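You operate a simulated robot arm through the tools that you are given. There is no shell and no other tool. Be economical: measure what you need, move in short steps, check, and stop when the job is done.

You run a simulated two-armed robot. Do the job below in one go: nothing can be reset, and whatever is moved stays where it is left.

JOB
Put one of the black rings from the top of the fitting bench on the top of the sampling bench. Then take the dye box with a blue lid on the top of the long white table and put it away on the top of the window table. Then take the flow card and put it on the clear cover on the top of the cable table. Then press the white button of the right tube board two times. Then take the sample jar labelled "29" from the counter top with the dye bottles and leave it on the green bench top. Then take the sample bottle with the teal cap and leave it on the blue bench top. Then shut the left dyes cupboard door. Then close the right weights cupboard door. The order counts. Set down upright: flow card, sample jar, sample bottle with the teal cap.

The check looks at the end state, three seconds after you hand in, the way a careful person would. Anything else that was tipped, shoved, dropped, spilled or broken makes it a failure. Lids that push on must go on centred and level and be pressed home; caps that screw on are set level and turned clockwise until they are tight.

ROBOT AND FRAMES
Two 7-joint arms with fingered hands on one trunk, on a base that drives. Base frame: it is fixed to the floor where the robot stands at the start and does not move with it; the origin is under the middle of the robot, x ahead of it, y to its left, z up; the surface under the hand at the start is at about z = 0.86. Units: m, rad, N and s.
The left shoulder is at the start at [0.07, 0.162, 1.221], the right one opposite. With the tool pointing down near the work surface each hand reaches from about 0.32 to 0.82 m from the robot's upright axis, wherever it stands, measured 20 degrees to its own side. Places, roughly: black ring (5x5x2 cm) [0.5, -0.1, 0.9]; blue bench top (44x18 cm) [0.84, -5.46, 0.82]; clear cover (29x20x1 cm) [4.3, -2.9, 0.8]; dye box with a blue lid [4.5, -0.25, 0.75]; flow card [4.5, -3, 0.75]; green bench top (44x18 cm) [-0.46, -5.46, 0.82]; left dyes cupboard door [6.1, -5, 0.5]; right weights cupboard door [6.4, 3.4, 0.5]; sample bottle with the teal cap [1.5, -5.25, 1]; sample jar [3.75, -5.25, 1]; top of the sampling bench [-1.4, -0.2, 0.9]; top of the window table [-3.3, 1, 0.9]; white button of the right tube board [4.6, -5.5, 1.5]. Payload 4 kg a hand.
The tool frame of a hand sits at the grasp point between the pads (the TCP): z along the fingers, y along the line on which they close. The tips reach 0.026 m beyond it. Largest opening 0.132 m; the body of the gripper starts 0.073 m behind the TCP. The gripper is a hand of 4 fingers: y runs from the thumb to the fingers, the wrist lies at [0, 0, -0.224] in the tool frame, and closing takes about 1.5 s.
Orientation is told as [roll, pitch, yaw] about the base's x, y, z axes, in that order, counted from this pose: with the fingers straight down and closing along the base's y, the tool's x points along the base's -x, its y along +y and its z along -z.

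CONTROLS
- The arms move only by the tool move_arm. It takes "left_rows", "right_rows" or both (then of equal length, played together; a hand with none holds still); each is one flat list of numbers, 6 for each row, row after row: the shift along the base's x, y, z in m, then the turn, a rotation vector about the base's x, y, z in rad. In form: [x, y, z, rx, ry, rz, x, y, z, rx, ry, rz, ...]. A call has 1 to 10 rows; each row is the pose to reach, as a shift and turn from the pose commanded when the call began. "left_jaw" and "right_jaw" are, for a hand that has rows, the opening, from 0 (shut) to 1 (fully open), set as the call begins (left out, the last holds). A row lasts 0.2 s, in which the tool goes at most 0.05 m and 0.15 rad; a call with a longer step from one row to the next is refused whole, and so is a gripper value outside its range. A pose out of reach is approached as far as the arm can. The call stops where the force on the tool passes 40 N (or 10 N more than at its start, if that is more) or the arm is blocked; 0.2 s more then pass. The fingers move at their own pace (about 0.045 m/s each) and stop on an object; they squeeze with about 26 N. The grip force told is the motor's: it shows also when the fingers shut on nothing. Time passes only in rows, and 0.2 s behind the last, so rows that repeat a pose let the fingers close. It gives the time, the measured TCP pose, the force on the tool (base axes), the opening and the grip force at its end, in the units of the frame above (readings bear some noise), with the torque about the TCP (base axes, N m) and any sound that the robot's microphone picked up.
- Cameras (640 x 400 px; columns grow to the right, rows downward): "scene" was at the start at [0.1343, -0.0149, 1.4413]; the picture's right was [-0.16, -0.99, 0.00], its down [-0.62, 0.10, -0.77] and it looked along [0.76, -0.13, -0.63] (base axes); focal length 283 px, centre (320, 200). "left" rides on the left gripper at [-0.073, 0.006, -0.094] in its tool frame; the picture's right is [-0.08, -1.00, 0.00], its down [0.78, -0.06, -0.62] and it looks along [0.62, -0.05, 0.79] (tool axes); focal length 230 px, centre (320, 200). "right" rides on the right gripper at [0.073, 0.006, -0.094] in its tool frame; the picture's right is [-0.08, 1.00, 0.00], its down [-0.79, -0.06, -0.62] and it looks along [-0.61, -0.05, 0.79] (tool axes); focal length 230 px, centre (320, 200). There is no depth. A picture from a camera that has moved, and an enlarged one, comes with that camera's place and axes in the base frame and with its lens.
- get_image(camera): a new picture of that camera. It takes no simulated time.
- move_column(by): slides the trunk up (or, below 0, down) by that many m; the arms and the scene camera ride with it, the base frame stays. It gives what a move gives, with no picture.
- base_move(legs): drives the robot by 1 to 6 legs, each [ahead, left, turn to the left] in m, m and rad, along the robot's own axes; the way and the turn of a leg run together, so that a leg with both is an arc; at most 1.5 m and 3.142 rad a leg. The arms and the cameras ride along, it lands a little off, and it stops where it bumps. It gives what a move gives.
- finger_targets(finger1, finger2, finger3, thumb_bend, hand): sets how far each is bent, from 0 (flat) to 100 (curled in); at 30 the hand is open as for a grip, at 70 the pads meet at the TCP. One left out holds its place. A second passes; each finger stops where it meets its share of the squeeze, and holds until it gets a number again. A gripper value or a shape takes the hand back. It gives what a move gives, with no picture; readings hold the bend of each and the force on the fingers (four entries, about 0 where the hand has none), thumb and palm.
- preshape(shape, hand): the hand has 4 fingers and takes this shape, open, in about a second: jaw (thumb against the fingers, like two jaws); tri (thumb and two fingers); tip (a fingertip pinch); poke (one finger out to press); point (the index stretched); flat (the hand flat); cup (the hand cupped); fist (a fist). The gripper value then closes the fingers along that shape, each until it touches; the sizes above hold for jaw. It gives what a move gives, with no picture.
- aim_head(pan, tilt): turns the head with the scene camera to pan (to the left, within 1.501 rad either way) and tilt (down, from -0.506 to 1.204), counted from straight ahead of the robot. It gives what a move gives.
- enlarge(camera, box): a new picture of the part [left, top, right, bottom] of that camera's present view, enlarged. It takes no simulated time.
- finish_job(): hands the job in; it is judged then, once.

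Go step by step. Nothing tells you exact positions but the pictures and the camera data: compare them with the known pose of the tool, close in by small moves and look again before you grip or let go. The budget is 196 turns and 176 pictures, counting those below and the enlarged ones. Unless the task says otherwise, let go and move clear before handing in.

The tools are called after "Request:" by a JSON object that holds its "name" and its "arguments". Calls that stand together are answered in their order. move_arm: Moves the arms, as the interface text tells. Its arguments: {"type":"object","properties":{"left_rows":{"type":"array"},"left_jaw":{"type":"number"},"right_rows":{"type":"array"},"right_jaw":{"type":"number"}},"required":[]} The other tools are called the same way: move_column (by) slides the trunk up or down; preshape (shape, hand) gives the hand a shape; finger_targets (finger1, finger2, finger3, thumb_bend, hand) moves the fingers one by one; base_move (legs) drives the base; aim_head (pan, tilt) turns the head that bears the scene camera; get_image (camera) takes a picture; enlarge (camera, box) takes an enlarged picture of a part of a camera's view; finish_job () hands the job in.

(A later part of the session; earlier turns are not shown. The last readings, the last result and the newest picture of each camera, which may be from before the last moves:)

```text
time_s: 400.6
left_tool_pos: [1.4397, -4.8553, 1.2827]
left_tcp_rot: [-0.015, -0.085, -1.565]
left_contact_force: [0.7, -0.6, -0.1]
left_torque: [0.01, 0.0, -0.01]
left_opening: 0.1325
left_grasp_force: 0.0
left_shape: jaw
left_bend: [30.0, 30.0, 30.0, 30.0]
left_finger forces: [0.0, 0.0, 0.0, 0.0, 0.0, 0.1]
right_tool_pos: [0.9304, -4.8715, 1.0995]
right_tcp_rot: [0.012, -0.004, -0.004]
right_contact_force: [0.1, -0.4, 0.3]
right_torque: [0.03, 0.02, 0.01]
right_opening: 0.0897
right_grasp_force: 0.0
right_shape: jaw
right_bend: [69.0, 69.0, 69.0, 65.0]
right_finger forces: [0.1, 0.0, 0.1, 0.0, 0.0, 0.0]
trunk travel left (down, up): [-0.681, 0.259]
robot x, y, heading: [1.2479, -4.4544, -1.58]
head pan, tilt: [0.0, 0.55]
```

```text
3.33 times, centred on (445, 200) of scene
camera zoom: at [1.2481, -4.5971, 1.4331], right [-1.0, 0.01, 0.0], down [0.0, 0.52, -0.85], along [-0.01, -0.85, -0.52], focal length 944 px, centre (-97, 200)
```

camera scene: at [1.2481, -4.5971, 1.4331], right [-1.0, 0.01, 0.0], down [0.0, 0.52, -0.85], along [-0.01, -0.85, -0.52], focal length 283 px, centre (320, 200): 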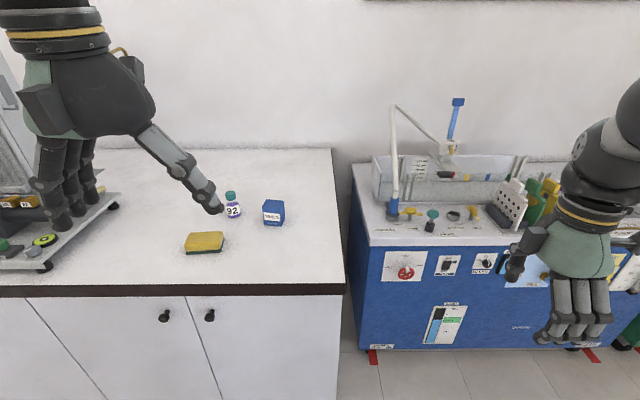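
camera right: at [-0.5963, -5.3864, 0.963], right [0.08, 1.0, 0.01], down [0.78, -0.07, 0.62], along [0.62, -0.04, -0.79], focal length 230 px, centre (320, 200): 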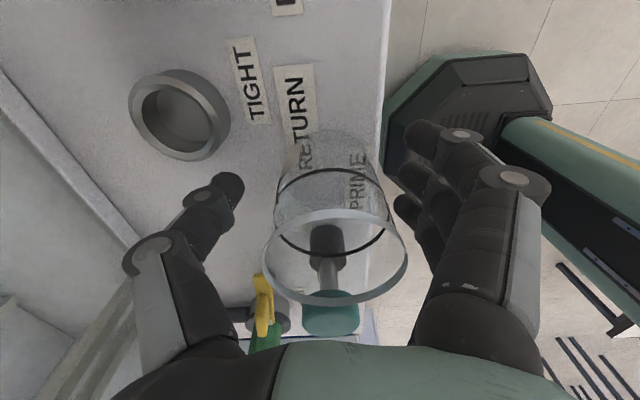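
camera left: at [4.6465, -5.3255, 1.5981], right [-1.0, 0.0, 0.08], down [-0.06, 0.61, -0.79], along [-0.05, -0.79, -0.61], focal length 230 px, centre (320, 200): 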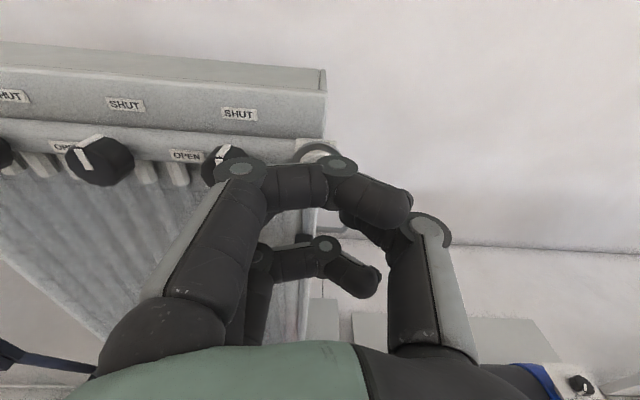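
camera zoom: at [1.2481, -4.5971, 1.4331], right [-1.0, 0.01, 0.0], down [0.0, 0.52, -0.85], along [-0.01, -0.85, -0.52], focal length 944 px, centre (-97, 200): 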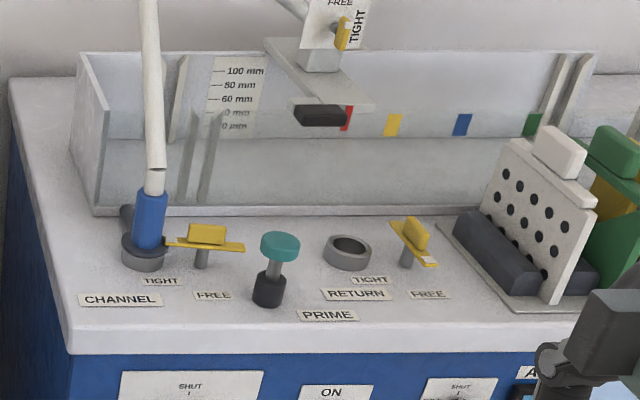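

The bottle is at about (1.521, -5.36), body 4.3 cm wide, cap top near z 0.99. I'll retract the left hand a bit and take a stance with the bottle on my right side.

Request:
{"name": "move_arm", "arguments": {"left_rows": [0, 0.03, 0.01, 0, 0, 0, 0, 0.06, 0.02, 0, 0, 0, 0, 0.09, 0.03, 0, 0, 0]}}

Request:
{"name": "base_move", "arguments": {"legs": [[0, 0.57, 0.008], [0.25, 0, 0]]}}

Request:
{"name": "move_arm", "arguments": {"right_rows": [0.005, -0.035, 0, 0, 0, 0, 0.01, -0.07, 0, 0, 0, 0, 0.01, -0.105, 0, 0, 0, 0, 0.01, -0.14, 0, 0, 0, 0, 0.01, -0.175, 0, 0, 0, 0, 0.01, -0.2, 0, 0, 0, 0], "right_jaw": 0.68}}

Request:
{"name": "get_image", "arguments": {"camera": "right"}}

Request:
{"name": "get_image", "arguments": {"camera": "scene"}}

```text
time_s: 401.4
left_tool_pos: [1.4053, -4.7773, 1.2714]
left_tcp_rot: [-0.017, -0.085, -1.562]
left_contact_force: [0.3, 0.4, 0.0]
left_torque: [-0.04, 0.02, 0.01]
left_opening: 0.1318
left_grasp_force: 0.0
left_shape: jaw
left_bend: [30.0, 30.0, 30.0, 30.0]
left_finger forces: [0.0, 0.0, 0.1, 0.1, 0.0, 0.1]
left hand out of reach, approached as far as the arm can: row 1, 2, 3
right_tool_pos: [0.9299, -4.8699, 1.0993]
right_tcp_rot: [0.009, -0.003, -0.004]
right_contact_force: [-1.2, -0.1, 0.6]
right_torque: [-0.02, 0.03, -0.03]
right_opening: 0.0895
right_grasp_force: 0.0
right_shape: jaw
right_bend: [69.0, 69.0, 69.0, 65.0]
right_finger forces: [0.0, 0.1, 0.0, 0.1, 0.0, 0.0]
trunk travel left (down, up): [-0.681, 0.259]
robot x, y, heading: [1.2477, -4.4553, -1.575]
head pan, tilt: [0.0, 0.55]
```

```text
time_s: 406.1
left_tool_pos: [1.9834, -5.0261, 1.2702]
left_tcp_rot: [-0.017, -0.085, -1.551]
left_contact_force: [1.1, -0.2, -0.1]
left_torque: [-0.05, -0.02, 0.02]
left_opening: 0.1317
left_grasp_force: 0.0
left_shape: jaw
left_bend: [30.0, 30.0, 30.0, 30.0]
left_finger forces: [0.0, 0.0, 0.1, 0.0, 0.0, 0.1]
right_tool_pos: [1.5104, -5.1249, 1.0997]
right_tcp_rot: [0.009, -0.002, 0.011]
right_contact_force: [-0.4, -0.1, 0.5]
right_torque: [0.01, -0.01, 0.0]
right_opening: 0.0894
right_grasp_force: 0.1
right_shape: jaw
right_bend: [69.0, 69.0, 69.0, 65.0]
right_finger forces: [0.0, 0.1, 0.0, 0.0, 0.1, 0.0]
trunk travel left (down, up): [-0.681, 0.259]
robot x, y, heading: [1.8267, -4.7096, -1.57]
head pan, tilt: [0.0, 0.55]
```

```text
time_s: 407.5
left_tool_pos: [1.9835, -5.0262, 1.2716]
left_tcp_rot: [-0.016, -0.085, -1.549]
left_contact_force: [-0.6, 0.0, -0.8]
left_torque: [-0.03, -0.02, -0.06]
left_opening: 0.132
left_grasp_force: 0.1
left_shape: jaw
left_bend: [30.0, 30.0, 30.0, 30.0]
left_finger forces: [0.0, 0.0, 0.0, 0.0, 0.1, 0.1]
right_tool_pos: [1.5133, -5.2997, 1.0883]
right_tcp_rot: [0.004, -0.006, 0.011]
right_contact_force: [-0.1, 0.5, -0.2]
right_torque: [-0.03, 0.01, 0.02]
right_opening: 0.0895
right_grasp_force: 0.0
right_shape: jaw
right_bend: [69.0, 69.0, 69.0, 65.0]
right_finger forces: [0.1, 0.0, 0.0, 0.0, 0.1, 0.0]
right hand out of reach, approached as far as the arm can: row 5, 6
trunk travel left (down, up): [-0.681, 0.259]
robot x, y, heading: [1.8202, -4.7077, -1.564]
head pan, tilt: [0.0, 0.55]
```

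```text
42 pictures are left
camera right: at [1.44, -5.2942, 1.1806], right [0.07, 1.0, 0.0], down [0.78, -0.06, 0.62], along [0.62, -0.04, -0.78], focal length 230 px, centre (320, 200)
```

right: 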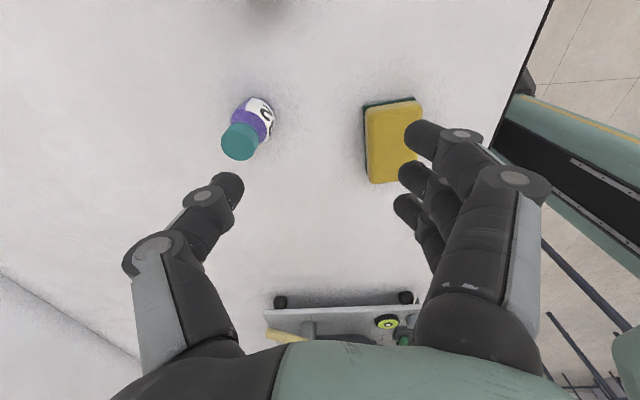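

```text
41 pictures are left
camera scene: at [1.8236, -4.8475, 1.4332], right [-1.0, 0.0, 0.0], down [0.0, 0.52, -0.85], along [0.0, -0.85, -0.52], focal length 283 px, centre (320, 200)
```

scene: 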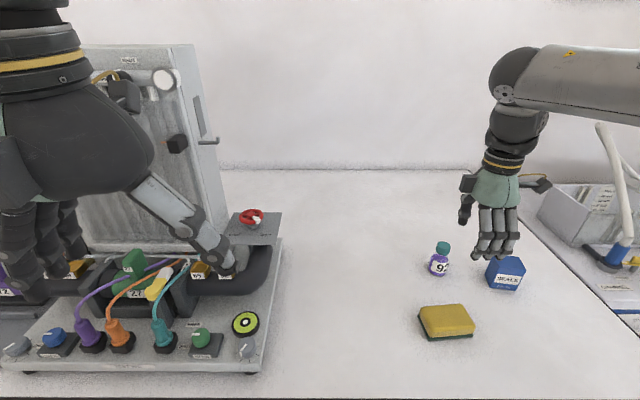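

The bottle is at (1.521, -5.369), 7 cm beyond reach in this pose. As with the dye box, I'll turn the base left 0.35 rad and use a more natural hand yaw.

Request:
{"name": "base_move", "arguments": {"legs": [[0, 0, 0.35]]}}

Request:
{"name": "move_arm", "arguments": {"right_rows": [-0.03, 0.0, 0.01, 0, 0, -0.14, -0.06, 0.0, 0.01, 0, 0, -0.28, -0.09, 0.0, 0.01, 0, 0, -0.42, -0.12, 0.0, 0.01, 0, 0, -0.56, -0.15, 0.0, 0.01, 0, 0, -0.7, -0.18, 0.0, 0.01, 0, 0, -0.84, -0.21, 0.0, 0.01, 0, 0, -0.95]}}

Request:
{"name": "get_image", "arguments": {"camera": "right"}}

```text
time_s: 409.0
left_tool_pos: [2.0837, -4.9515, 1.2695]
left_tcp_rot: [-0.017, -0.086, -1.197]
left_contact_force: [-0.2, -0.6, -0.3]
left_torque: [-0.01, 0.03, -0.01]
left_opening: 0.132
left_grasp_force: 0.1
left_shape: jaw
left_bend: [30.0, 30.0, 30.0, 30.0]
left_finger forces: [0.0, 0.0, 0.1, 0.0, 0.0, 0.0]
right_tool_pos: [1.7378, -5.3699, 1.0874]
right_tcp_rot: [0.006, -0.007, 0.364]
right_contact_force: [0.0, 0.8, -0.9]
right_torque: [0.0, -0.01, 0.02]
right_opening: 0.0896
right_grasp_force: 0.2
right_shape: jaw
right_bend: [69.0, 69.0, 69.0, 65.0]
right_finger forces: [0.0, 0.0, 0.1, 0.1, 0.0, 0.1]
trunk travel left (down, up): [-0.681, 0.259]
robot x, y, heading: [1.8233, -4.7077, -1.21]
head pan, tilt: [0.0, 0.55]
```

```text
time_s: 410.6
left_tool_pos: [2.0839, -4.9517, 1.2706]
left_tcp_rot: [-0.017, -0.085, -1.197]
left_contact_force: [0.3, 0.6, 0.8]
left_torque: [0.0, -0.03, 0.02]
left_opening: 0.1318
left_grasp_force: 0.1
left_shape: jaw
left_bend: [30.0, 30.0, 30.0, 30.0]
left_finger forces: [0.0, 0.0, 0.1, 0.0, 0.1, 0.1]
right_tool_pos: [1.5266, -5.3698, 1.095]
right_tcp_rot: [0.007, -0.004, -0.588]
right_contact_force: [-0.2, -0.1, 0.2]
right_torque: [0.01, -0.04, 0.02]
right_opening: 0.0896
right_grasp_force: 0.0
right_shape: jaw
right_bend: [69.0, 69.0, 69.0, 65.0]
right_finger forces: [0.0, 0.0, 0.0, 0.1, 0.0, 0.1]
trunk travel left (down, up): [-0.681, 0.259]
robot x, y, heading: [1.8218, -4.7078, -1.205]
head pan, tilt: [0.0, 0.55]
```

```text
40 pictures are left
camera right: at [1.4688, -5.3255, 1.1903], right [0.62, 0.79, 0.01], down [0.61, -0.49, 0.62], along [0.49, -0.38, -0.78], focal length 230 px, centre (320, 200)
```

right: 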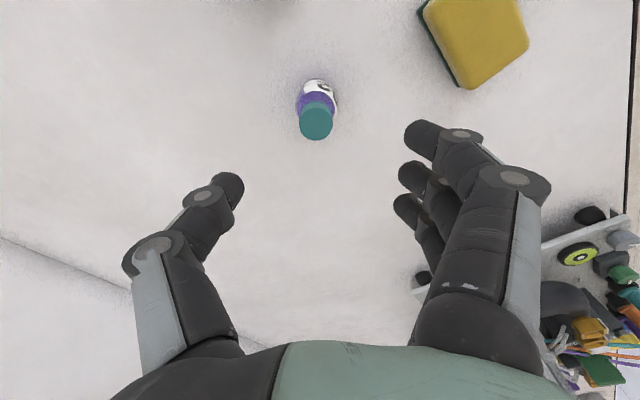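

The hand is over the bottle at (1.5225, -5.370). I'll descend around it.

Request:
{"name": "move_arm", "arguments": {"right_rows": [-0.004, 0, -0.035, 0, 0, 0, -0.004, 0, -0.07, 0, 0, 0, -0.004, 0, -0.105, 0, 0, 0, -0.004, 0, -0.13, 0, 0, 0, -0.004, 0, -0.15, 0, 0, 0, -0.004, 0, -0.15, 0, 0, 0]}}

Request:
{"name": "get_image", "arguments": {"camera": "right"}}

```text
time_s: 412.0
left_tool_pos: [2.0842, -4.9525, 1.2713]
left_tcp_rot: [-0.017, -0.086, -1.197]
left_contact_force: [-1.1, -0.9, 0.7]
left_torque: [0.01, 0.02, 0.01]
left_opening: 0.1321
left_grasp_force: 0.0
left_shape: jaw
left_bend: [30.0, 30.0, 30.0, 30.0]
left_finger forces: [0.0, 0.0, 0.1, 0.0, 0.0, 0.0]
right_tool_pos: [1.5224, -5.371, 0.946]
right_tcp_rot: [0.003, -0.005, -0.586]
right_contact_force: [-0.1, -0.1, 0.8]
right_torque: [0.01, 0.01, 0.01]
right_opening: 0.0895
right_grasp_force: 0.1
right_shape: jaw
right_bend: [69.0, 69.0, 69.0, 65.0]
right_finger forces: [0.0, 0.1, 0.1, 0.0, 0.1, 0.0]
trunk travel left (down, up): [-0.681, 0.259]
robot x, y, heading: [1.8236, -4.7059, -1.217]
head pan, tilt: [0.0, 0.55]
```

```text
39 pictures are left
camera right: at [1.4649, -5.3248, 1.0392], right [0.62, 0.79, 0.0], down [0.62, -0.49, 0.62], along [0.49, -0.38, -0.78], focal length 230 px, centre (320, 200)
```

right: 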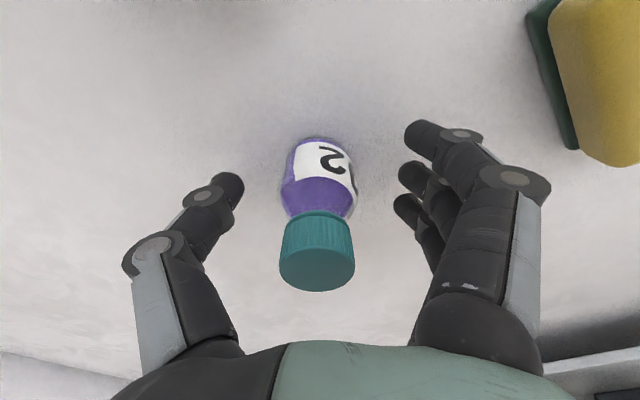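

Centred. Closing on the bottle's body.

Request:
{"name": "move_arm", "arguments": {"right_rows": [0, 0, 0, 0, 0, 0, 0, 0, 0, 0, 0, 0, 0, 0, 0, 0, 0, 0, 0, 0, 0, 0, 0, 0, 0, 0, 0, 0, 0, 0, 0, 0, 0, 0, 0, 0, 0, 0, 0, 0, 0, 0], "right_jaw": 0}}

Request:
{"name": "get_image", "arguments": {"camera": "right"}}

```text
time_s: 413.6
left_tool_pos: [2.0841, -4.9524, 1.2707]
left_tcp_rot: [-0.019, -0.086, -1.199]
left_contact_force: [-1.1, -0.4, -0.6]
left_torque: [0.02, -0.01, 0.01]
left_opening: 0.1319
left_grasp_force: 0.1
left_shape: jaw
left_bend: [30.0, 30.0, 30.0, 30.0]
left_finger forces: [0.0, 0.1, 0.0, 0.0, 0.0, 0.1]
right_tool_pos: [1.5236, -5.3704, 0.9454]
right_tcp_rot: [0.005, -0.005, -0.587]
right_contact_force: [-0.9, 0.4, -0.3]
right_torque: [-0.03, -0.02, -0.01]
right_opening: 0.0268
right_grasp_force: 25.9
right_shape: jaw
right_bend: [67.0, 73.0, 73.0, 70.0]
right_finger forces: [1.8, 9.5, 11.6, 0.0, 22.1, 0.0]
trunk travel left (down, up): [-0.681, 0.259]
robot x, y, heading: [1.8204, -4.7097, -1.213]
head pan, tilt: [0.0, 0.55]
```

```text
38 pictures are left
camera right: at [1.4648, -5.3251, 1.0394], right [0.62, 0.79, 0.0], down [0.62, -0.49, 0.62], along [0.49, -0.38, -0.78], focal length 230 px, centre (320, 200)
```

right: 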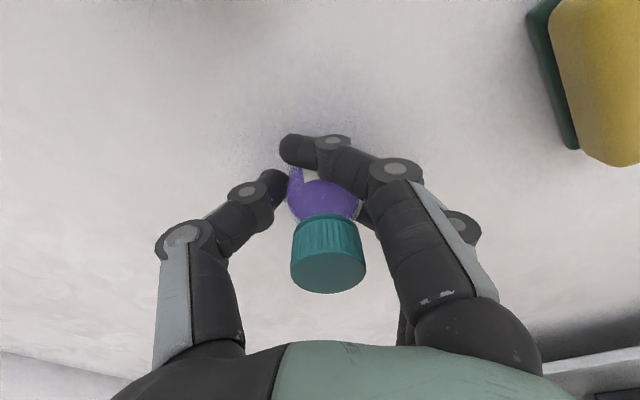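

Gripped firmly. I'll lift straight up and check it hangs level.

Request:
{"name": "move_arm", "arguments": {"right_rows": [0, 0, 0.015, 0, 0, 0, 0, 0, 0.04, 0, 0, 0, 0, 0, 0.08, 0, 0, 0, 0, 0, 0.12, 0, 0, 0, 0, 0.02, 0.16, 0, 0, 0, 0.02, 0.05, 0.19, 0, 0, 0, 0.03, 0.08, 0.22, 0, 0, 0]}}

Request:
{"name": "get_image", "arguments": {"camera": "scene"}}

```text
time_s: 415.2
left_tool_pos: [2.0844, -4.9501, 1.2707]
left_tcp_rot: [-0.02, -0.087, -1.198]
left_contact_force: [0.2, 0.4, -0.2]
left_torque: [0.01, -0.01, -0.01]
left_opening: 0.1322
left_grasp_force: 0.0
left_shape: jaw
left_bend: [30.0, 30.0, 30.0, 30.0]
left_finger forces: [0.1, 0.0, 0.0, 0.0, 0.1, 0.0]
right_tool_pos: [1.555, -5.2894, 1.1676]
right_tcp_rot: [0.001, -0.005, -0.587]
right_contact_force: [-0.5, -0.4, -0.7]
right_torque: [-0.02, 0.02, 0.01]
right_opening: 0.0266
right_grasp_force: 25.6
right_shape: jaw
right_bend: [67.0, 73.0, 73.0, 70.0]
right_finger forces: [1.2, 10.0, 11.8, 0.0, 21.8, 0.0]
trunk travel left (down, up): [-0.681, 0.259]
robot x, y, heading: [1.8268, -4.7061, -1.206]
head pan, tilt: [0.0, 0.55]
```

```text
37 pictures are left
camera scene: at [1.8729, -4.8373, 1.4333], right [-0.94, -0.35, 0.0], down [-0.18, 0.49, -0.85], along [0.3, -0.8, -0.52], focal length 283 px, centre (320, 200)
```

scene: 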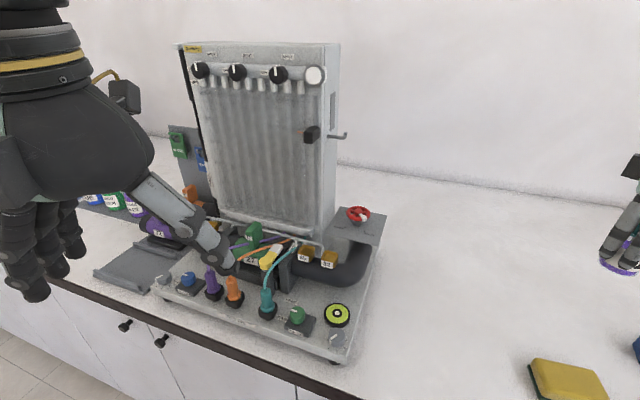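

The bottle is lifted. To reach the clear spot on the blue bench top at about (0.79, -5.38) without hitting the counter corner, I'll stand at (0.80, -4.82) turned left. First I'll retract slightly and drive there.

Request:
{"name": "move_arm", "arguments": {"right_rows": [-0.014, 0.037, 0.015, 0, 0, 0, -0.028, 0.075, 0.03, 0, 0, 0]}}

Request:
{"name": "base_move", "arguments": {"legs": [[0, 0, -0.36], [-0.2, 0, 0], [0, -1.02, 0], [0, 0, 0.6]]}}

Request:
{"name": "aim_head", "arguments": {"pan": -0.5, "tilt": 0.7}}

Request:
{"name": "get_image", "arguments": {"camera": "scene"}}

```text
time_s: 415.8
left_tool_pos: [2.0829, -4.949, 1.2709]
left_tcp_rot: [-0.018, -0.088, -1.197]
left_contact_force: [0.0, -0.5, -0.3]
left_torque: [-0.01, 0.01, 0.02]
left_opening: 0.1321
left_grasp_force: 0.1
left_shape: jaw
left_bend: [30.0, 30.0, 30.0, 30.0]
left_finger forces: [0.1, 0.0, 0.1, 0.0, 0.1, 0.0]
right_tool_pos: [1.5262, -5.2145, 1.1969]
right_tcp_rot: [0.003, -0.007, -0.587]
right_contact_force: [0.1, 0.8, -0.5]
right_torque: [-0.02, -0.03, 0.03]
right_opening: 0.0265
right_grasp_force: 25.9
right_shape: jaw
right_bend: [67.0, 73.0, 73.0, 70.0]
right_finger forces: [1.2, 10.0, 12.0, 0.1, 21.8, 0.0]
trunk travel left (down, up): [-0.681, 0.259]
robot x, y, heading: [1.8259, -4.7092, -1.209]
head pan, tilt: [0.0, 0.55]
```

```text
time_s: 425.1
left_tool_pos: [1.0974, -4.6844, 1.2703]
left_tcp_rot: [-0.017, -0.085, -0.969]
left_contact_force: [-0.3, -0.3, 0.3]
left_torque: [0.01, 0.0, 0.0]
left_opening: 0.1318
left_grasp_force: 0.1
left_shape: jaw
left_bend: [30.0, 30.0, 30.0, 30.0]
left_finger forces: [0.1, 0.0, 0.0, 0.1, 0.1, 0.0]
right_tool_pos: [0.616, -5.0684, 1.1958]
right_tcp_rot: [0.005, -0.003, -0.357]
right_contact_force: [-0.5, -0.6, -0.9]
right_torque: [0.01, 0.03, 0.02]
right_opening: 0.0266
right_grasp_force: 26.0
right_shape: jaw
right_bend: [67.0, 73.0, 73.0, 70.0]
right_finger forces: [1.1, 9.5, 11.7, 0.0, 21.4, 0.0]
trunk travel left (down, up): [-0.681, 0.259]
robot x, y, heading: [0.7866, -4.5023, -0.984]
head pan, tilt: [0.0, 0.55]
```

```text
time_s: 426.0
left_tool_pos: [1.0987, -4.6839, 1.2706]
left_tcp_rot: [-0.02, -0.085, -0.968]
left_contact_force: [-0.9, -0.4, -0.2]
left_torque: [0.01, 0.0, 0.02]
left_opening: 0.1316
left_grasp_force: 0.1
left_shape: jaw
left_bend: [30.0, 30.0, 30.0, 30.0]
left_finger forces: [0.0, 0.0, 0.1, 0.0, 0.0, 0.1]
right_tool_pos: [0.6162, -5.068, 1.196]
right_tcp_rot: [0.006, -0.007, -0.358]
right_contact_force: [0.6, -0.2, -0.6]
right_torque: [-0.01, 0.05, 0.0]
right_opening: 0.0264
right_grasp_force: 26.6
right_shape: jaw
right_bend: [67.0, 73.0, 73.0, 70.0]
right_finger forces: [1.1, 9.5, 11.7, 0.1, 21.5, 0.1]
trunk travel left (down, up): [-0.681, 0.259]
robot x, y, heading: [0.7908, -4.5072, -0.985]
head pan, tilt: [-0.499, 0.7]
```

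```text
36 pictures are left
camera scene: at [0.8236, -4.6319, 1.42], right [-1.0, -0.09, 0.0], down [-0.06, 0.64, -0.77], along [0.07, -0.76, -0.64], focal length 283 px, centre (320, 200)
```

scene: 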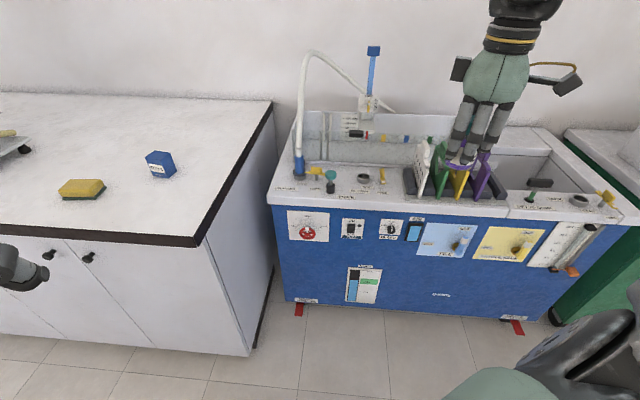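

The spot on the blue bench is visible between the prime knob and the return ring. I'll drive in diagonally, then bring the bottle over it with near-zero yaw.

Request:
{"name": "base_move", "arguments": {"legs": [[0.264, -0.163, 0]]}}

Request:
{"name": "move_arm", "arguments": {"right_rows": [0.04, 0, 0, 0, 0, 0.08, 0.08, 0, -0.01, 0, 0, 0.16, 0.12, 0, -0.03, 0, 0, 0.24, 0.155, 0, -0.06, 0, 0, 0.26, 0.165, 0, -0.1, 0, 0, 0.26]}}

Request:
{"name": "get_image", "arguments": {"camera": "right"}}

Request:
{"name": "get_image", "arguments": {"camera": "scene"}}

```text
time_s: 428.1
left_tool_pos: [1.1123, -4.9877, 1.2705]
left_tcp_rot: [-0.018, -0.086, -0.969]
left_contact_force: [0.0, 0.2, 0.0]
left_torque: [-0.03, 0.02, -0.03]
left_opening: 0.1318
left_grasp_force: 0.1
left_shape: jaw
left_bend: [30.0, 30.0, 30.0, 30.0]
left_finger forces: [0.0, 0.0, 0.0, 0.0, 0.1, 0.1]
right_tool_pos: [0.6284, -5.3713, 1.1967]
right_tcp_rot: [0.004, -0.005, -0.36]
right_contact_force: [0.6, 0.1, -1.1]
right_torque: [-0.02, 0.03, -0.01]
right_opening: 0.0264
right_grasp_force: 25.9
right_shape: jaw
right_bend: [67.0, 73.0, 73.0, 70.0]
right_finger forces: [1.1, 9.6, 11.7, 0.0, 21.5, 0.0]
trunk travel left (down, up): [-0.681, 0.259]
robot x, y, heading: [0.8006, -4.8096, -0.99]
head pan, tilt: [-0.499, 0.7]
```

```text
time_s: 429.3
left_tool_pos: [1.1109, -4.991, 1.2709]
left_tcp_rot: [-0.019, -0.085, -0.972]
left_contact_force: [0.5, -0.3, -0.2]
left_torque: [0.02, -0.02, 0.01]
left_opening: 0.132
left_grasp_force: 0.0
left_shape: jaw
left_bend: [30.0, 30.0, 30.0, 30.0]
left_finger forces: [0.1, 0.0, 0.1, 0.1, 0.0, 0.0]
right_tool_pos: [0.7956, -5.3738, 1.0968]
right_tcp_rot: [0.005, -0.005, -0.101]
right_contact_force: [0.6, -0.3, -1.9]
right_torque: [-0.01, 0.04, 0.02]
right_opening: 0.0263
right_grasp_force: 25.7
right_shape: jaw
right_bend: [67.0, 73.0, 73.0, 70.0]
right_finger forces: [1.1, 9.5, 11.7, 0.0, 21.4, 0.0]
trunk travel left (down, up): [-0.681, 0.259]
robot x, y, heading: [0.8038, -4.8093, -0.987]
head pan, tilt: [-0.499, 0.7]
```

```text
35 pictures are left
camera right: at [0.7221, -5.3619, 1.1905], right [0.18, 0.98, 0.01], down [0.77, -0.14, 0.62], along [0.61, -0.11, -0.78], focal length 230 px, centre (320, 200)
```

right: 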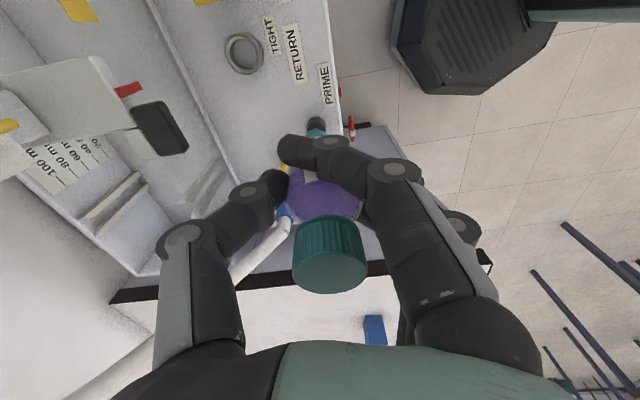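

```text
34 pictures are left
camera scene: at [0.8377, -4.9386, 1.4199], right [-1.0, -0.09, 0.0], down [-0.06, 0.64, -0.76], along [0.07, -0.76, -0.65], focal length 283 px, centre (320, 200)
```

scene: 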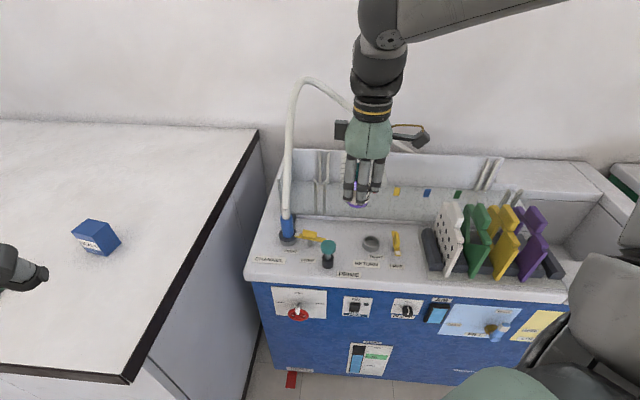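

Ring and knob confirmed at (0.741, -5.458) and (0.846, -5.395). I'll descend at (0.782, -5.388) to just above the top and check.

Request:
{"name": "move_arm", "arguments": {"right_rows": [-0.007, -0.007, -0.04, 0, 0, 0.03, -0.013, -0.014, -0.08, 0, 0, 0.05, -0.013, -0.014, -0.12, 0, 0, 0.05, -0.013, -0.014, -0.16, 0, 0, 0.05, -0.013, -0.014, -0.2, 0, 0, 0.05, -0.013, -0.014, -0.217, 0, 0, 0.05]}}

Request:
{"name": "enlarge", "arguments": {"camera": "scene", "box": [280, 170, 460, 290]}}

Request:
{"name": "get_image", "arguments": {"camera": "right"}}

```text
time_s: 430.7
left_tool_pos: [1.1119, -4.9902, 1.2701]
left_tcp_rot: [-0.017, -0.085, -0.971]
left_contact_force: [0.5, -0.2, 0.6]
left_torque: [-0.04, -0.02, 0.01]
left_opening: 0.1319
left_grasp_force: 0.1
left_shape: jaw
left_bend: [30.0, 30.0, 30.0, 30.0]
left_finger forces: [0.1, 0.0, 0.1, 0.1, 0.0, 0.0]
right_tool_pos: [0.7832, -5.3875, 0.8787]
right_tcp_rot: [0.005, -0.006, -0.05]
right_contact_force: [-0.4, 0.2, -0.9]
right_torque: [-0.02, 0.01, 0.0]
right_opening: 0.0264
right_grasp_force: 26.1
right_shape: jaw
right_bend: [67.0, 73.0, 72.0, 70.0]
right_finger forces: [0.9, 9.4, 11.9, 0.0, 21.3, 0.0]
trunk travel left (down, up): [-0.681, 0.259]
robot x, y, heading: [0.8013, -4.8085, -0.989]
head pan, tilt: [-0.499, 0.7]
```

```text
3.33 times, centred on (370, 230) of scene
camera zoom: at [0.8378, -4.9371, 1.42], right [-1.0, -0.09, 0.0], down [-0.06, 0.64, -0.76], along [0.07, -0.76, -0.64], focal length 944 px, centre (153, 100)
```

zoom: 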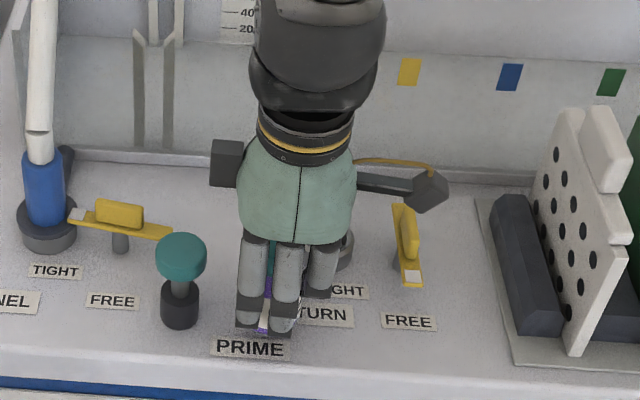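

```text
32 pictures are left
camera right: at [0.7094, -5.3792, 0.9721], right [0.13, 0.99, 0.0], down [0.78, -0.1, 0.62], along [0.62, -0.08, -0.78], focal length 230 px, centre (320, 200)
```

right: 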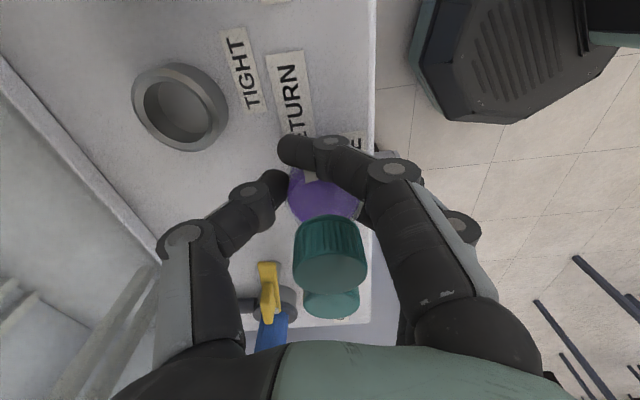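

Clear of the fittings on all sides. I'll lower slowly to contact.

Request:
{"name": "move_arm", "arguments": {"right_rows": [0, 0, -0.005, 0, 0, 0, 0, 0, -0.009, 0, 0, 0, 0, 0, -0.012, 0, 0, 0]}}

```text
time_s: 431.5
left_tool_pos: [1.1121, -4.9897, 1.2706]
left_tcp_rot: [-0.017, -0.087, -0.97]
left_contact_force: [0.3, -0.2, -0.9]
left_torque: [0.04, 0.0, 0.0]
left_opening: 0.1318
left_grasp_force: 0.1
left_shape: jaw
left_bend: [30.0, 30.0, 30.0, 30.0]
left_finger forces: [0.1, 0.1, 0.1, 0.1, 0.0, 0.0]
right_tool_pos: [0.7811, -5.3871, 0.8675]
right_tcp_rot: [0.004, -0.007, -0.051]
right_contact_force: [-0.8, 0.7, -0.4]
right_torque: [0.02, 0.0, 0.03]
right_opening: 0.0262
right_grasp_force: 25.8
right_shape: jaw
right_bend: [67.0, 73.0, 72.0, 71.0]
right_finger forces: [0.9, 9.5, 11.9, 0.0, 21.4, 0.1]
trunk travel left (down, up): [-0.681, 0.259]
robot x, y, heading: [0.797, -4.8126, -0.983]
head pan, tilt: [-0.499, 0.7]
```

Request:
{"name": "move_arm", "arguments": {"right_rows": [0, 0, -0.002, 0, 0, 0, 0, 0, -0.004, 0, 0, 0, 0, 0, -0.005, 0, 0, 0, 0, 0, -0.006, 0, 0, 0]}}

```text
time_s: 432.5
left_tool_pos: [1.1126, -4.988, 1.2717]
left_tcp_rot: [-0.02, -0.086, -0.97]
left_contact_force: [0.4, 0.8, -0.5]
left_torque: [0.0, -0.02, -0.02]
left_opening: 0.132
left_grasp_force: 0.0
left_shape: jaw
left_bend: [30.0, 30.0, 30.0, 30.0]
left_finger forces: [0.0, 0.1, 0.1, 0.0, 0.1, 0.1]
right_tool_pos: [0.7819, -5.3857, 0.8635]
right_tcp_rot: [0.0, -0.009, -0.051]
right_contact_force: [-2.7, -4.3, 22.2]
right_torque: [0.1, -0.17, -0.01]
right_opening: 0.0269
right_grasp_force: 25.7
right_shape: jaw
right_bend: [68.0, 74.0, 73.0, 71.0]
right_finger forces: [2.5, 10.1, 13.7, 0.0, 28.0, 0.1]
trunk travel left (down, up): [-0.681, 0.259]
robot x, y, heading: [0.8024, -4.8077, -0.982]
head pan, tilt: [-0.499, 0.7]
```

Contact. I'll relieve, open to about 6.5 cm, and check before rising.

Request:
{"name": "move_arm", "arguments": {"right_rows": [0, 0, 0.002, 0, 0, 0, 0, 0, 0.004, 0, 0, 0]}}

Request:
{"name": "move_arm", "arguments": {"right_rows": [0, 0, 0, 0, 0, 0, 0, 0, 0, 0, 0, 0, 0, 0, 0, 0, 0, 0, 0, 0, 0, 0, 0, 0], "right_jaw": 0.55}}

Request:
{"name": "get_image", "arguments": {"camera": "right"}}

```text
time_s: 433.1
left_tool_pos: [1.1132, -4.9896, 1.2692]
left_tcp_rot: [-0.017, -0.085, -0.97]
left_contact_force: [0.3, -0.1, 0.0]
left_torque: [-0.03, -0.02, -0.04]
left_opening: 0.1318
left_grasp_force: 0.0
left_shape: jaw
left_bend: [30.0, 30.0, 30.0, 30.0]
left_finger forces: [0.0, 0.0, 0.1, 0.0, 0.0, 0.0]
right_tool_pos: [0.7812, -5.3849, 0.8641]
right_tcp_rot: [0.007, -0.005, -0.05]
right_contact_force: [1.9, -0.7, 6.8]
right_torque: [0.14, -0.16, -0.04]
right_opening: 0.0271
right_grasp_force: 26.2
right_shape: jaw
right_bend: [68.0, 74.0, 73.0, 71.0]
right_finger forces: [2.0, 9.5, 14.3, 0.0, 23.4, 0.0]
trunk travel left (down, up): [-0.681, 0.259]
robot x, y, heading: [0.8034, -4.8078, -0.988]
head pan, tilt: [-0.499, 0.7]
```

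```text
time_s: 434.1
left_tool_pos: [1.1115, -4.9903, 1.2706]
left_tcp_rot: [-0.019, -0.087, -0.97]
left_contact_force: [1.4, 0.1, 0.2]
left_torque: [0.01, 0.02, -0.02]
left_opening: 0.1318
left_grasp_force: 0.0
left_shape: jaw
left_bend: [30.0, 30.0, 30.0, 30.0]
left_finger forces: [0.0, 0.0, 0.0, 0.1, 0.0, 0.0]
right_tool_pos: [0.7815, -5.3861, 0.8643]
right_tcp_rot: [0.006, -0.006, -0.049]
right_contact_force: [0.1, 0.3, -0.7]
right_torque: [-0.02, 0.0, 0.02]
right_opening: 0.0719
right_grasp_force: 0.1
right_shape: jaw
right_bend: [72.0, 72.0, 72.0, 70.0]
right_finger forces: [0.1, 0.1, 0.0, 0.0, 0.0, 0.0]
trunk travel left (down, up): [-0.681, 0.259]
robot x, y, heading: [0.8059, -4.8085, -0.99]
head pan, tilt: [-0.499, 0.7]
```

```text
31 pictures are left
camera right: at [0.7078, -5.3772, 0.9583], right [0.13, 0.99, 0.01], down [0.78, -0.1, 0.62], along [0.62, -0.08, -0.78], focal length 230 px, centre (320, 200)
```

right: 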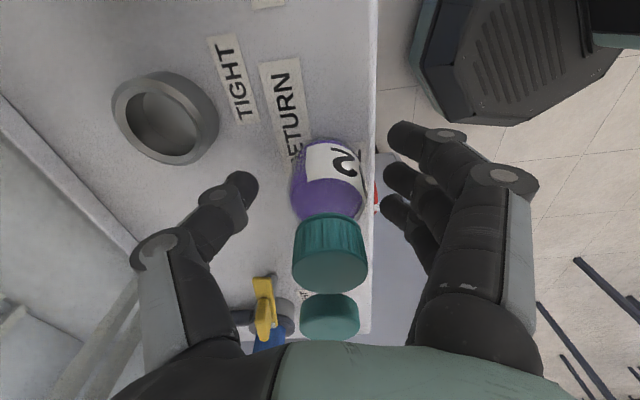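

Released and standing. I'll rise straight up and inspect.

Request:
{"name": "move_arm", "arguments": {"right_rows": [0, 0, 0.04, 0, 0, 0, 0, 0, 0.08, 0, 0, 0, 0, 0, 0.12, 0, 0, 0, 0, 0.0, 0.16, 0, 0, 0, 0, 0.03, 0.2, 0, 0, 0, 0, 0.06, 0.23, 0, 0, 0, -0.02, 0.1, 0.24, 0, 0, 0]}}

Request:
{"name": "enlarge", "arguments": {"camera": "scene", "box": [280, 170, 460, 290]}}

```text
time_s: 435.7
left_tool_pos: [1.1104, -4.9886, 1.2718]
left_tcp_rot: [-0.018, -0.087, -0.969]
left_contact_force: [-0.7, 0.2, 0.7]
left_torque: [0.0, -0.01, -0.02]
left_opening: 0.1318
left_grasp_force: 0.0
left_shape: jaw
left_bend: [30.0, 30.0, 30.0, 30.0]
left_finger forces: [0.0, 0.0, 0.1, 0.0, 0.1, 0.1]
right_tool_pos: [0.7617, -5.286, 1.1071]
right_tcp_rot: [0.004, -0.006, -0.051]
right_contact_force: [0.8, 0.7, 1.3]
right_torque: [-0.01, -0.03, -0.02]
right_opening: 0.0722
right_grasp_force: 0.1
right_shape: jaw
right_bend: [72.0, 72.0, 72.0, 70.0]
right_finger forces: [0.0, 0.1, 0.0, 0.0, 0.1, 0.0]
trunk travel left (down, up): [-0.681, 0.259]
robot x, y, heading: [0.8003, -4.8112, -0.988]
head pan, tilt: [-0.499, 0.7]
```

```text
3.33 times, centred on (370, 230) of scene
camera zoom: at [0.8352, -4.9351, 1.4203], right [-1.0, -0.09, 0.0], down [-0.05, 0.64, -0.77], along [0.07, -0.76, -0.64], focal length 944 px, centre (153, 100)
```

zoom: 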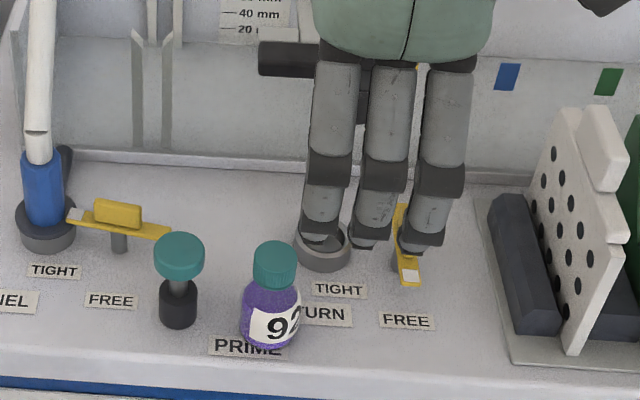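

The teal-capped bottle stands upright on the blue bench. Next is the left dyes cupboard door near (6.1, -5, 0.5); I'll drive along the counter toward it and look.

Request:
{"name": "base_move", "arguments": {"legs": [[-0.31, 0.21, 0], [0, 0, 0.985], [1.5, 0, 0], [1.5, 0, 0], [1.1, 0, 0]]}}

Request:
{"name": "aim_head", "arguments": {"pan": -0.3, "tilt": 0.45}}

Request:
{"name": "get_image", "arguments": {"camera": "scene"}}

```text
time_s: 459.7
left_tool_pos: [5.1682, -4.1189, 1.2711]
left_tcp_rot: [-0.016, -0.086, 0.049]
left_contact_force: [0.3, -0.1, -0.4]
left_torque: [-0.01, 0.03, 0.04]
left_opening: 0.1322
left_grasp_force: 0.1
left_shape: jaw
left_bend: [30.0, 30.0, 30.0, 30.0]
left_finger forces: [0.0, 0.1, 0.1, 0.0, 0.0, 0.0]
right_tool_pos: [5.2401, -4.5707, 1.1062]
right_tcp_rot: [0.003, -0.005, 0.97]
right_contact_force: [0.2, 0.2, 0.3]
right_torque: [0.01, 0.01, 0.01]
right_opening: 0.0722
right_grasp_force: 0.1
right_shape: jaw
right_bend: [72.0, 72.0, 72.0, 70.0]
right_finger forces: [0.0, 0.0, 0.0, 0.0, 0.1, 0.1]
trunk travel left (down, up): [-0.681, 0.259]
robot x, y, heading: [4.8527, -4.2868, 0.035]
head pan, tilt: [-0.499, 0.7]
```

```text
time_s: 460.5
left_tool_pos: [5.1696, -4.1168, 1.2713]
left_tcp_rot: [-0.018, -0.085, 0.047]
left_contact_force: [1.0, -0.3, -0.1]
left_torque: [-0.01, -0.03, 0.02]
left_opening: 0.1318
left_grasp_force: 0.1
left_shape: jaw
left_bend: [30.0, 30.0, 30.0, 30.0]
left_finger forces: [0.0, 0.0, 0.1, 0.1, 0.1, 0.0]
right_tool_pos: [5.2392, -4.5712, 1.1071]
right_tcp_rot: [0.005, -0.007, 0.968]
right_contact_force: [-0.7, 0.2, 1.8]
right_torque: [0.02, -0.01, -0.02]
right_opening: 0.0718
right_grasp_force: 0.0
right_shape: jaw
right_bend: [72.0, 72.0, 72.0, 70.0]
right_finger forces: [0.0, 0.1, 0.0, 0.0, 0.0, 0.1]
trunk travel left (down, up): [-0.681, 0.259]
robot x, y, heading: [4.8529, -4.2863, 0.033]
head pan, tilt: [-0.3, 0.45]
```

```text
29 pictures are left
camera scene: at [4.9925, -4.3101, 1.4421], right [-0.26, -0.96, 0.0], down [-0.42, 0.12, -0.9], along [0.87, -0.24, -0.44], focal length 283 px, centre (320, 200)
```

scene: 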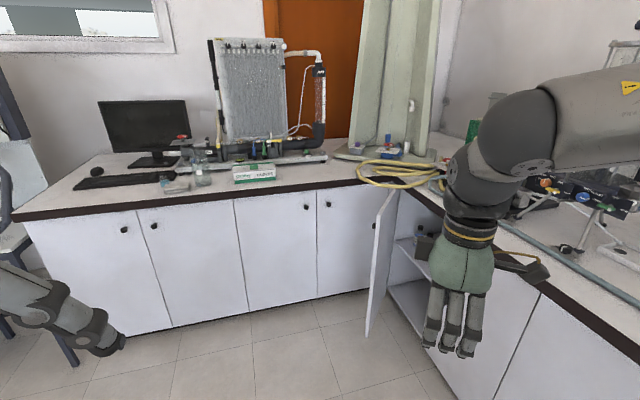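

The left dyes door stands about 45° open, hinge at (6.17, -5.04), free edge near (5.95, -4.83). I'll face the counter, point the closed left hand forward at door height, and push the door's outer face toward -y.

Request:
{"name": "base_move", "arguments": {"legs": [[0.88, 0, 0], [0, 0, -1.6]]}}

Request:
{"name": "move_arm", "arguments": {"left_rows": [0, 0, 0.02, -0.149, 0, 0, 0, 0, 0.04, -0.298, 0, 0, 0, 0, 0.06, -0.447, 0, 0, 0, 0, 0.08, -0.596, 0, 0, 0, 0, 0.1, -0.745, 0, 0, 0, 0, 0.12, -0.894, 0, 0, 0, 0, 0.14, -1.043, 0, 0, 0, 0, 0.16, -1.192, 0, 0, 0, 0, 0.17, -1.34, 0, 0, 0, 0, 0.18, -1.489, 0, 0], "left_jaw": 0}}

Request:
{"name": "aim_head", "arguments": {"pan": 0.25, "tilt": 0.75}}

Request:
{"name": "get_image", "arguments": {"camera": "scene"}}

```text
time_s: 469.1
left_tool_pos: [5.9112, -4.588, 1.2697]
left_tcp_rot: [-0.017, -0.083, -1.576]
left_contact_force: [-0.5, 0.4, 0.5]
left_torque: [-0.03, 0.02, -0.03]
left_opening: 0.1318
left_grasp_force: 0.1
left_shape: jaw
left_bend: [30.0, 30.0, 30.0, 30.0]
left_finger forces: [0.0, 0.1, 0.0, 0.1, 0.2, 0.1]
right_tool_pos: [5.4532, -4.6352, 1.1071]
right_tcp_rot: [0.003, -0.005, -0.654]
right_contact_force: [0.0, -0.2, -0.3]
right_torque: [0.02, 0.0, -0.02]
right_opening: 0.0721
right_grasp_force: 0.0
right_shape: jaw
right_bend: [72.0, 72.0, 72.0, 70.0]
right_finger forces: [0.0, 0.0, 0.0, 0.0, 0.0, 0.1]
trunk travel left (down, up): [-0.681, 0.259]
robot x, y, heading: [5.756, -4.2662, -1.588]
head pan, tilt: [-0.3, 0.45]
```

```text
time_s: 471.3
left_tool_pos: [5.9373, -4.7101, 1.4604]
left_tcp_rot: [2.644, -1.561, 2.005]
left_contact_force: [0.0, 0.2, 0.9]
left_torque: [-0.01, 0.02, -0.01]
left_opening: 0.0
left_grasp_force: 26.2
left_shape: jaw
left_bend: [68.0, 58.0, 68.0, 66.0]
left_finger forces: [0.0, 0.1, 0.1, 0.0, 0.0, 0.0]
left hand out of reach, approached as far as the arm can: row 1, 2, 3, 4, 5, 6, 7, 8, 9, 10
right_tool_pos: [5.456, -4.6348, 1.106]
right_tcp_rot: [0.001, -0.003, -0.656]
right_contact_force: [0.6, -0.1, 0.6]
right_torque: [0.01, 0.03, 0.05]
right_opening: 0.0723
right_grasp_force: 0.0
right_shape: jaw
right_bend: [72.0, 72.0, 72.0, 70.0]
right_finger forces: [0.1, 0.0, 0.0, 0.0, 0.0, 0.0]
trunk travel left (down, up): [-0.681, 0.259]
robot x, y, heading: [5.7608, -4.2657, -1.589]
head pan, tilt: [-0.3, 0.45]
```

```text
time_s: 472.3
left_tool_pos: [5.9343, -4.7109, 1.4596]
left_tcp_rot: [2.047, -1.565, 2.6]
left_contact_force: [0.0, -0.7, -0.2]
left_torque: [-0.02, 0.0, 0.01]
left_opening: 0.0
left_grasp_force: 26.3
left_shape: jaw
left_bend: [68.0, 58.0, 68.0, 66.0]
left_finger forces: [0.0, 0.0, 0.0, 0.0, 0.0, 0.1]
right_tool_pos: [5.4532, -4.6358, 1.1058]
right_tcp_rot: [0.005, -0.005, -0.655]
right_contact_force: [0.8, 0.2, -0.4]
right_torque: [-0.01, 0.01, 0.0]
right_opening: 0.0721
right_grasp_force: 0.1
right_shape: jaw
right_bend: [72.0, 72.0, 72.0, 70.0]
right_finger forces: [0.0, 0.0, 0.1, 0.1, 0.0, 0.1]
trunk travel left (down, up): [-0.681, 0.259]
robot x, y, heading: [5.7575, -4.2642, -1.585]
head pan, tilt: [0.25, 0.75]
```

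```text
28 pictures are left
camera scene: at [5.7755, -4.3966, 1.4158], right [-0.97, -0.23, 0.0], down [-0.15, 0.66, -0.73], along [0.17, -0.71, -0.68], focal length 283 px, centre (320, 200)
```

scene: 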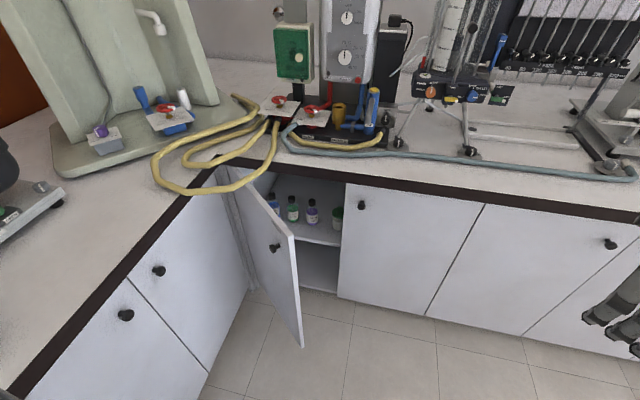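

The door's outer face and hinge are clearly visible: hinge (6.24, -5.03), free edge (5.96, -4.825), knob near z 0.78. I'll lower the trunk and bring the left fingertips in front of the face at z ≈ 0.65.

Request:
{"name": "move_column", "arguments": {"by": -0.5}}

Request:
{"name": "move_arm", "arguments": {"left_rows": [0.01, 0.005, -0.04, 0, 0, 0, 0.02, 0.01, -0.08, 0, 0, 0, 0.03, 0.01, -0.12, 0, 0, 0, 0.04, 0.01, -0.16, 0, 0, 0, 0.05, 0.01, -0.2, 0, 0, 0, 0.055, 0.01, -0.24, 0, 0, 0, 0.06, 0.01, -0.28, 0, 0, 0, 0.06, 0.01, -0.31, 0, 0, 0]}}

Request:
{"name": "get_image", "arguments": {"camera": "scene"}}

Request:
{"name": "get_image", "arguments": {"camera": "left"}}

```text
refused: -0.5 is not a number from -0.4 to 0.4
```

```text
time_s: 474.3
left_tool_pos: [5.9373, -4.7694, 1.4401]
left_tcp_rot: [2.772, -1.084, 1.81]
left_contact_force: [1.4, 0.4, -0.1]
left_torque: [0.0, -0.02, -0.04]
left_opening: 0.0
left_grasp_force: 26.1
left_shape: jaw
left_bend: [68.0, 58.0, 68.0, 66.0]
left_finger forces: [0.0, 0.0, 0.0, 0.0, 0.0, 0.1]
left hand out of reach, approached as far as the arm can: row 1, 2, 3, 4, 5, 6, 7, 8
right_tool_pos: [5.4615, -4.6354, 1.1086]
right_tcp_rot: [-0.001, 0.002, -0.652]
right_contact_force: [0.9, 0.4, 0.1]
right_torque: [-0.05, 0.07, 0.01]
right_opening: 0.0721
right_grasp_force: 0.1
right_shape: jaw
right_bend: [72.0, 72.0, 72.0, 70.0]
right_finger forces: [0.1, 0.0, 0.0, 0.1, 0.1, 0.0]
trunk travel left (down, up): [-0.681, 0.259]
robot x, y, heading: [5.7592, -4.2642, -1.59]
head pan, tilt: [0.25, 0.75]
stopped in row 8 (left hand): the arm was blocked; the commanded pose is now the measured one
```

```text
27 pictures are left
camera scene: at [5.7849, -4.3958, 1.4157], right [-0.97, -0.23, 0.01], down [-0.16, 0.66, -0.73], along [0.16, -0.71, -0.68], focal length 283 px, centre (320, 200)
```

scene: 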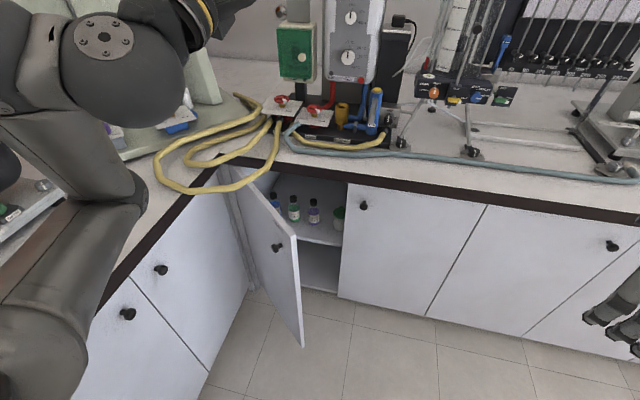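

```text
26 pictures are left
camera left: at [5.9508, -4.6537, 1.4648], right [-0.99, 0.12, -0.1], down [0.12, 0.2, -0.97], along [-0.1, -0.97, -0.21], focal length 230 px, centre (320, 200)
```

left: 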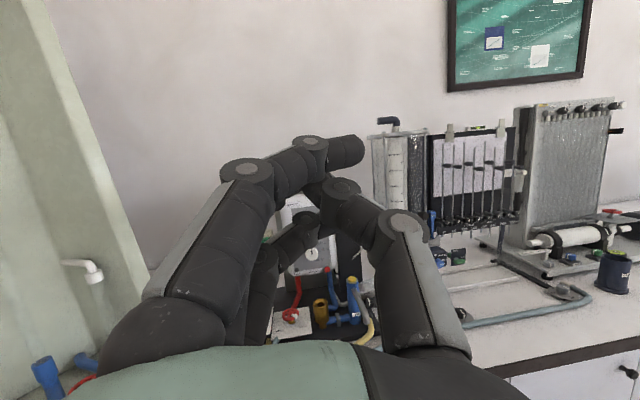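

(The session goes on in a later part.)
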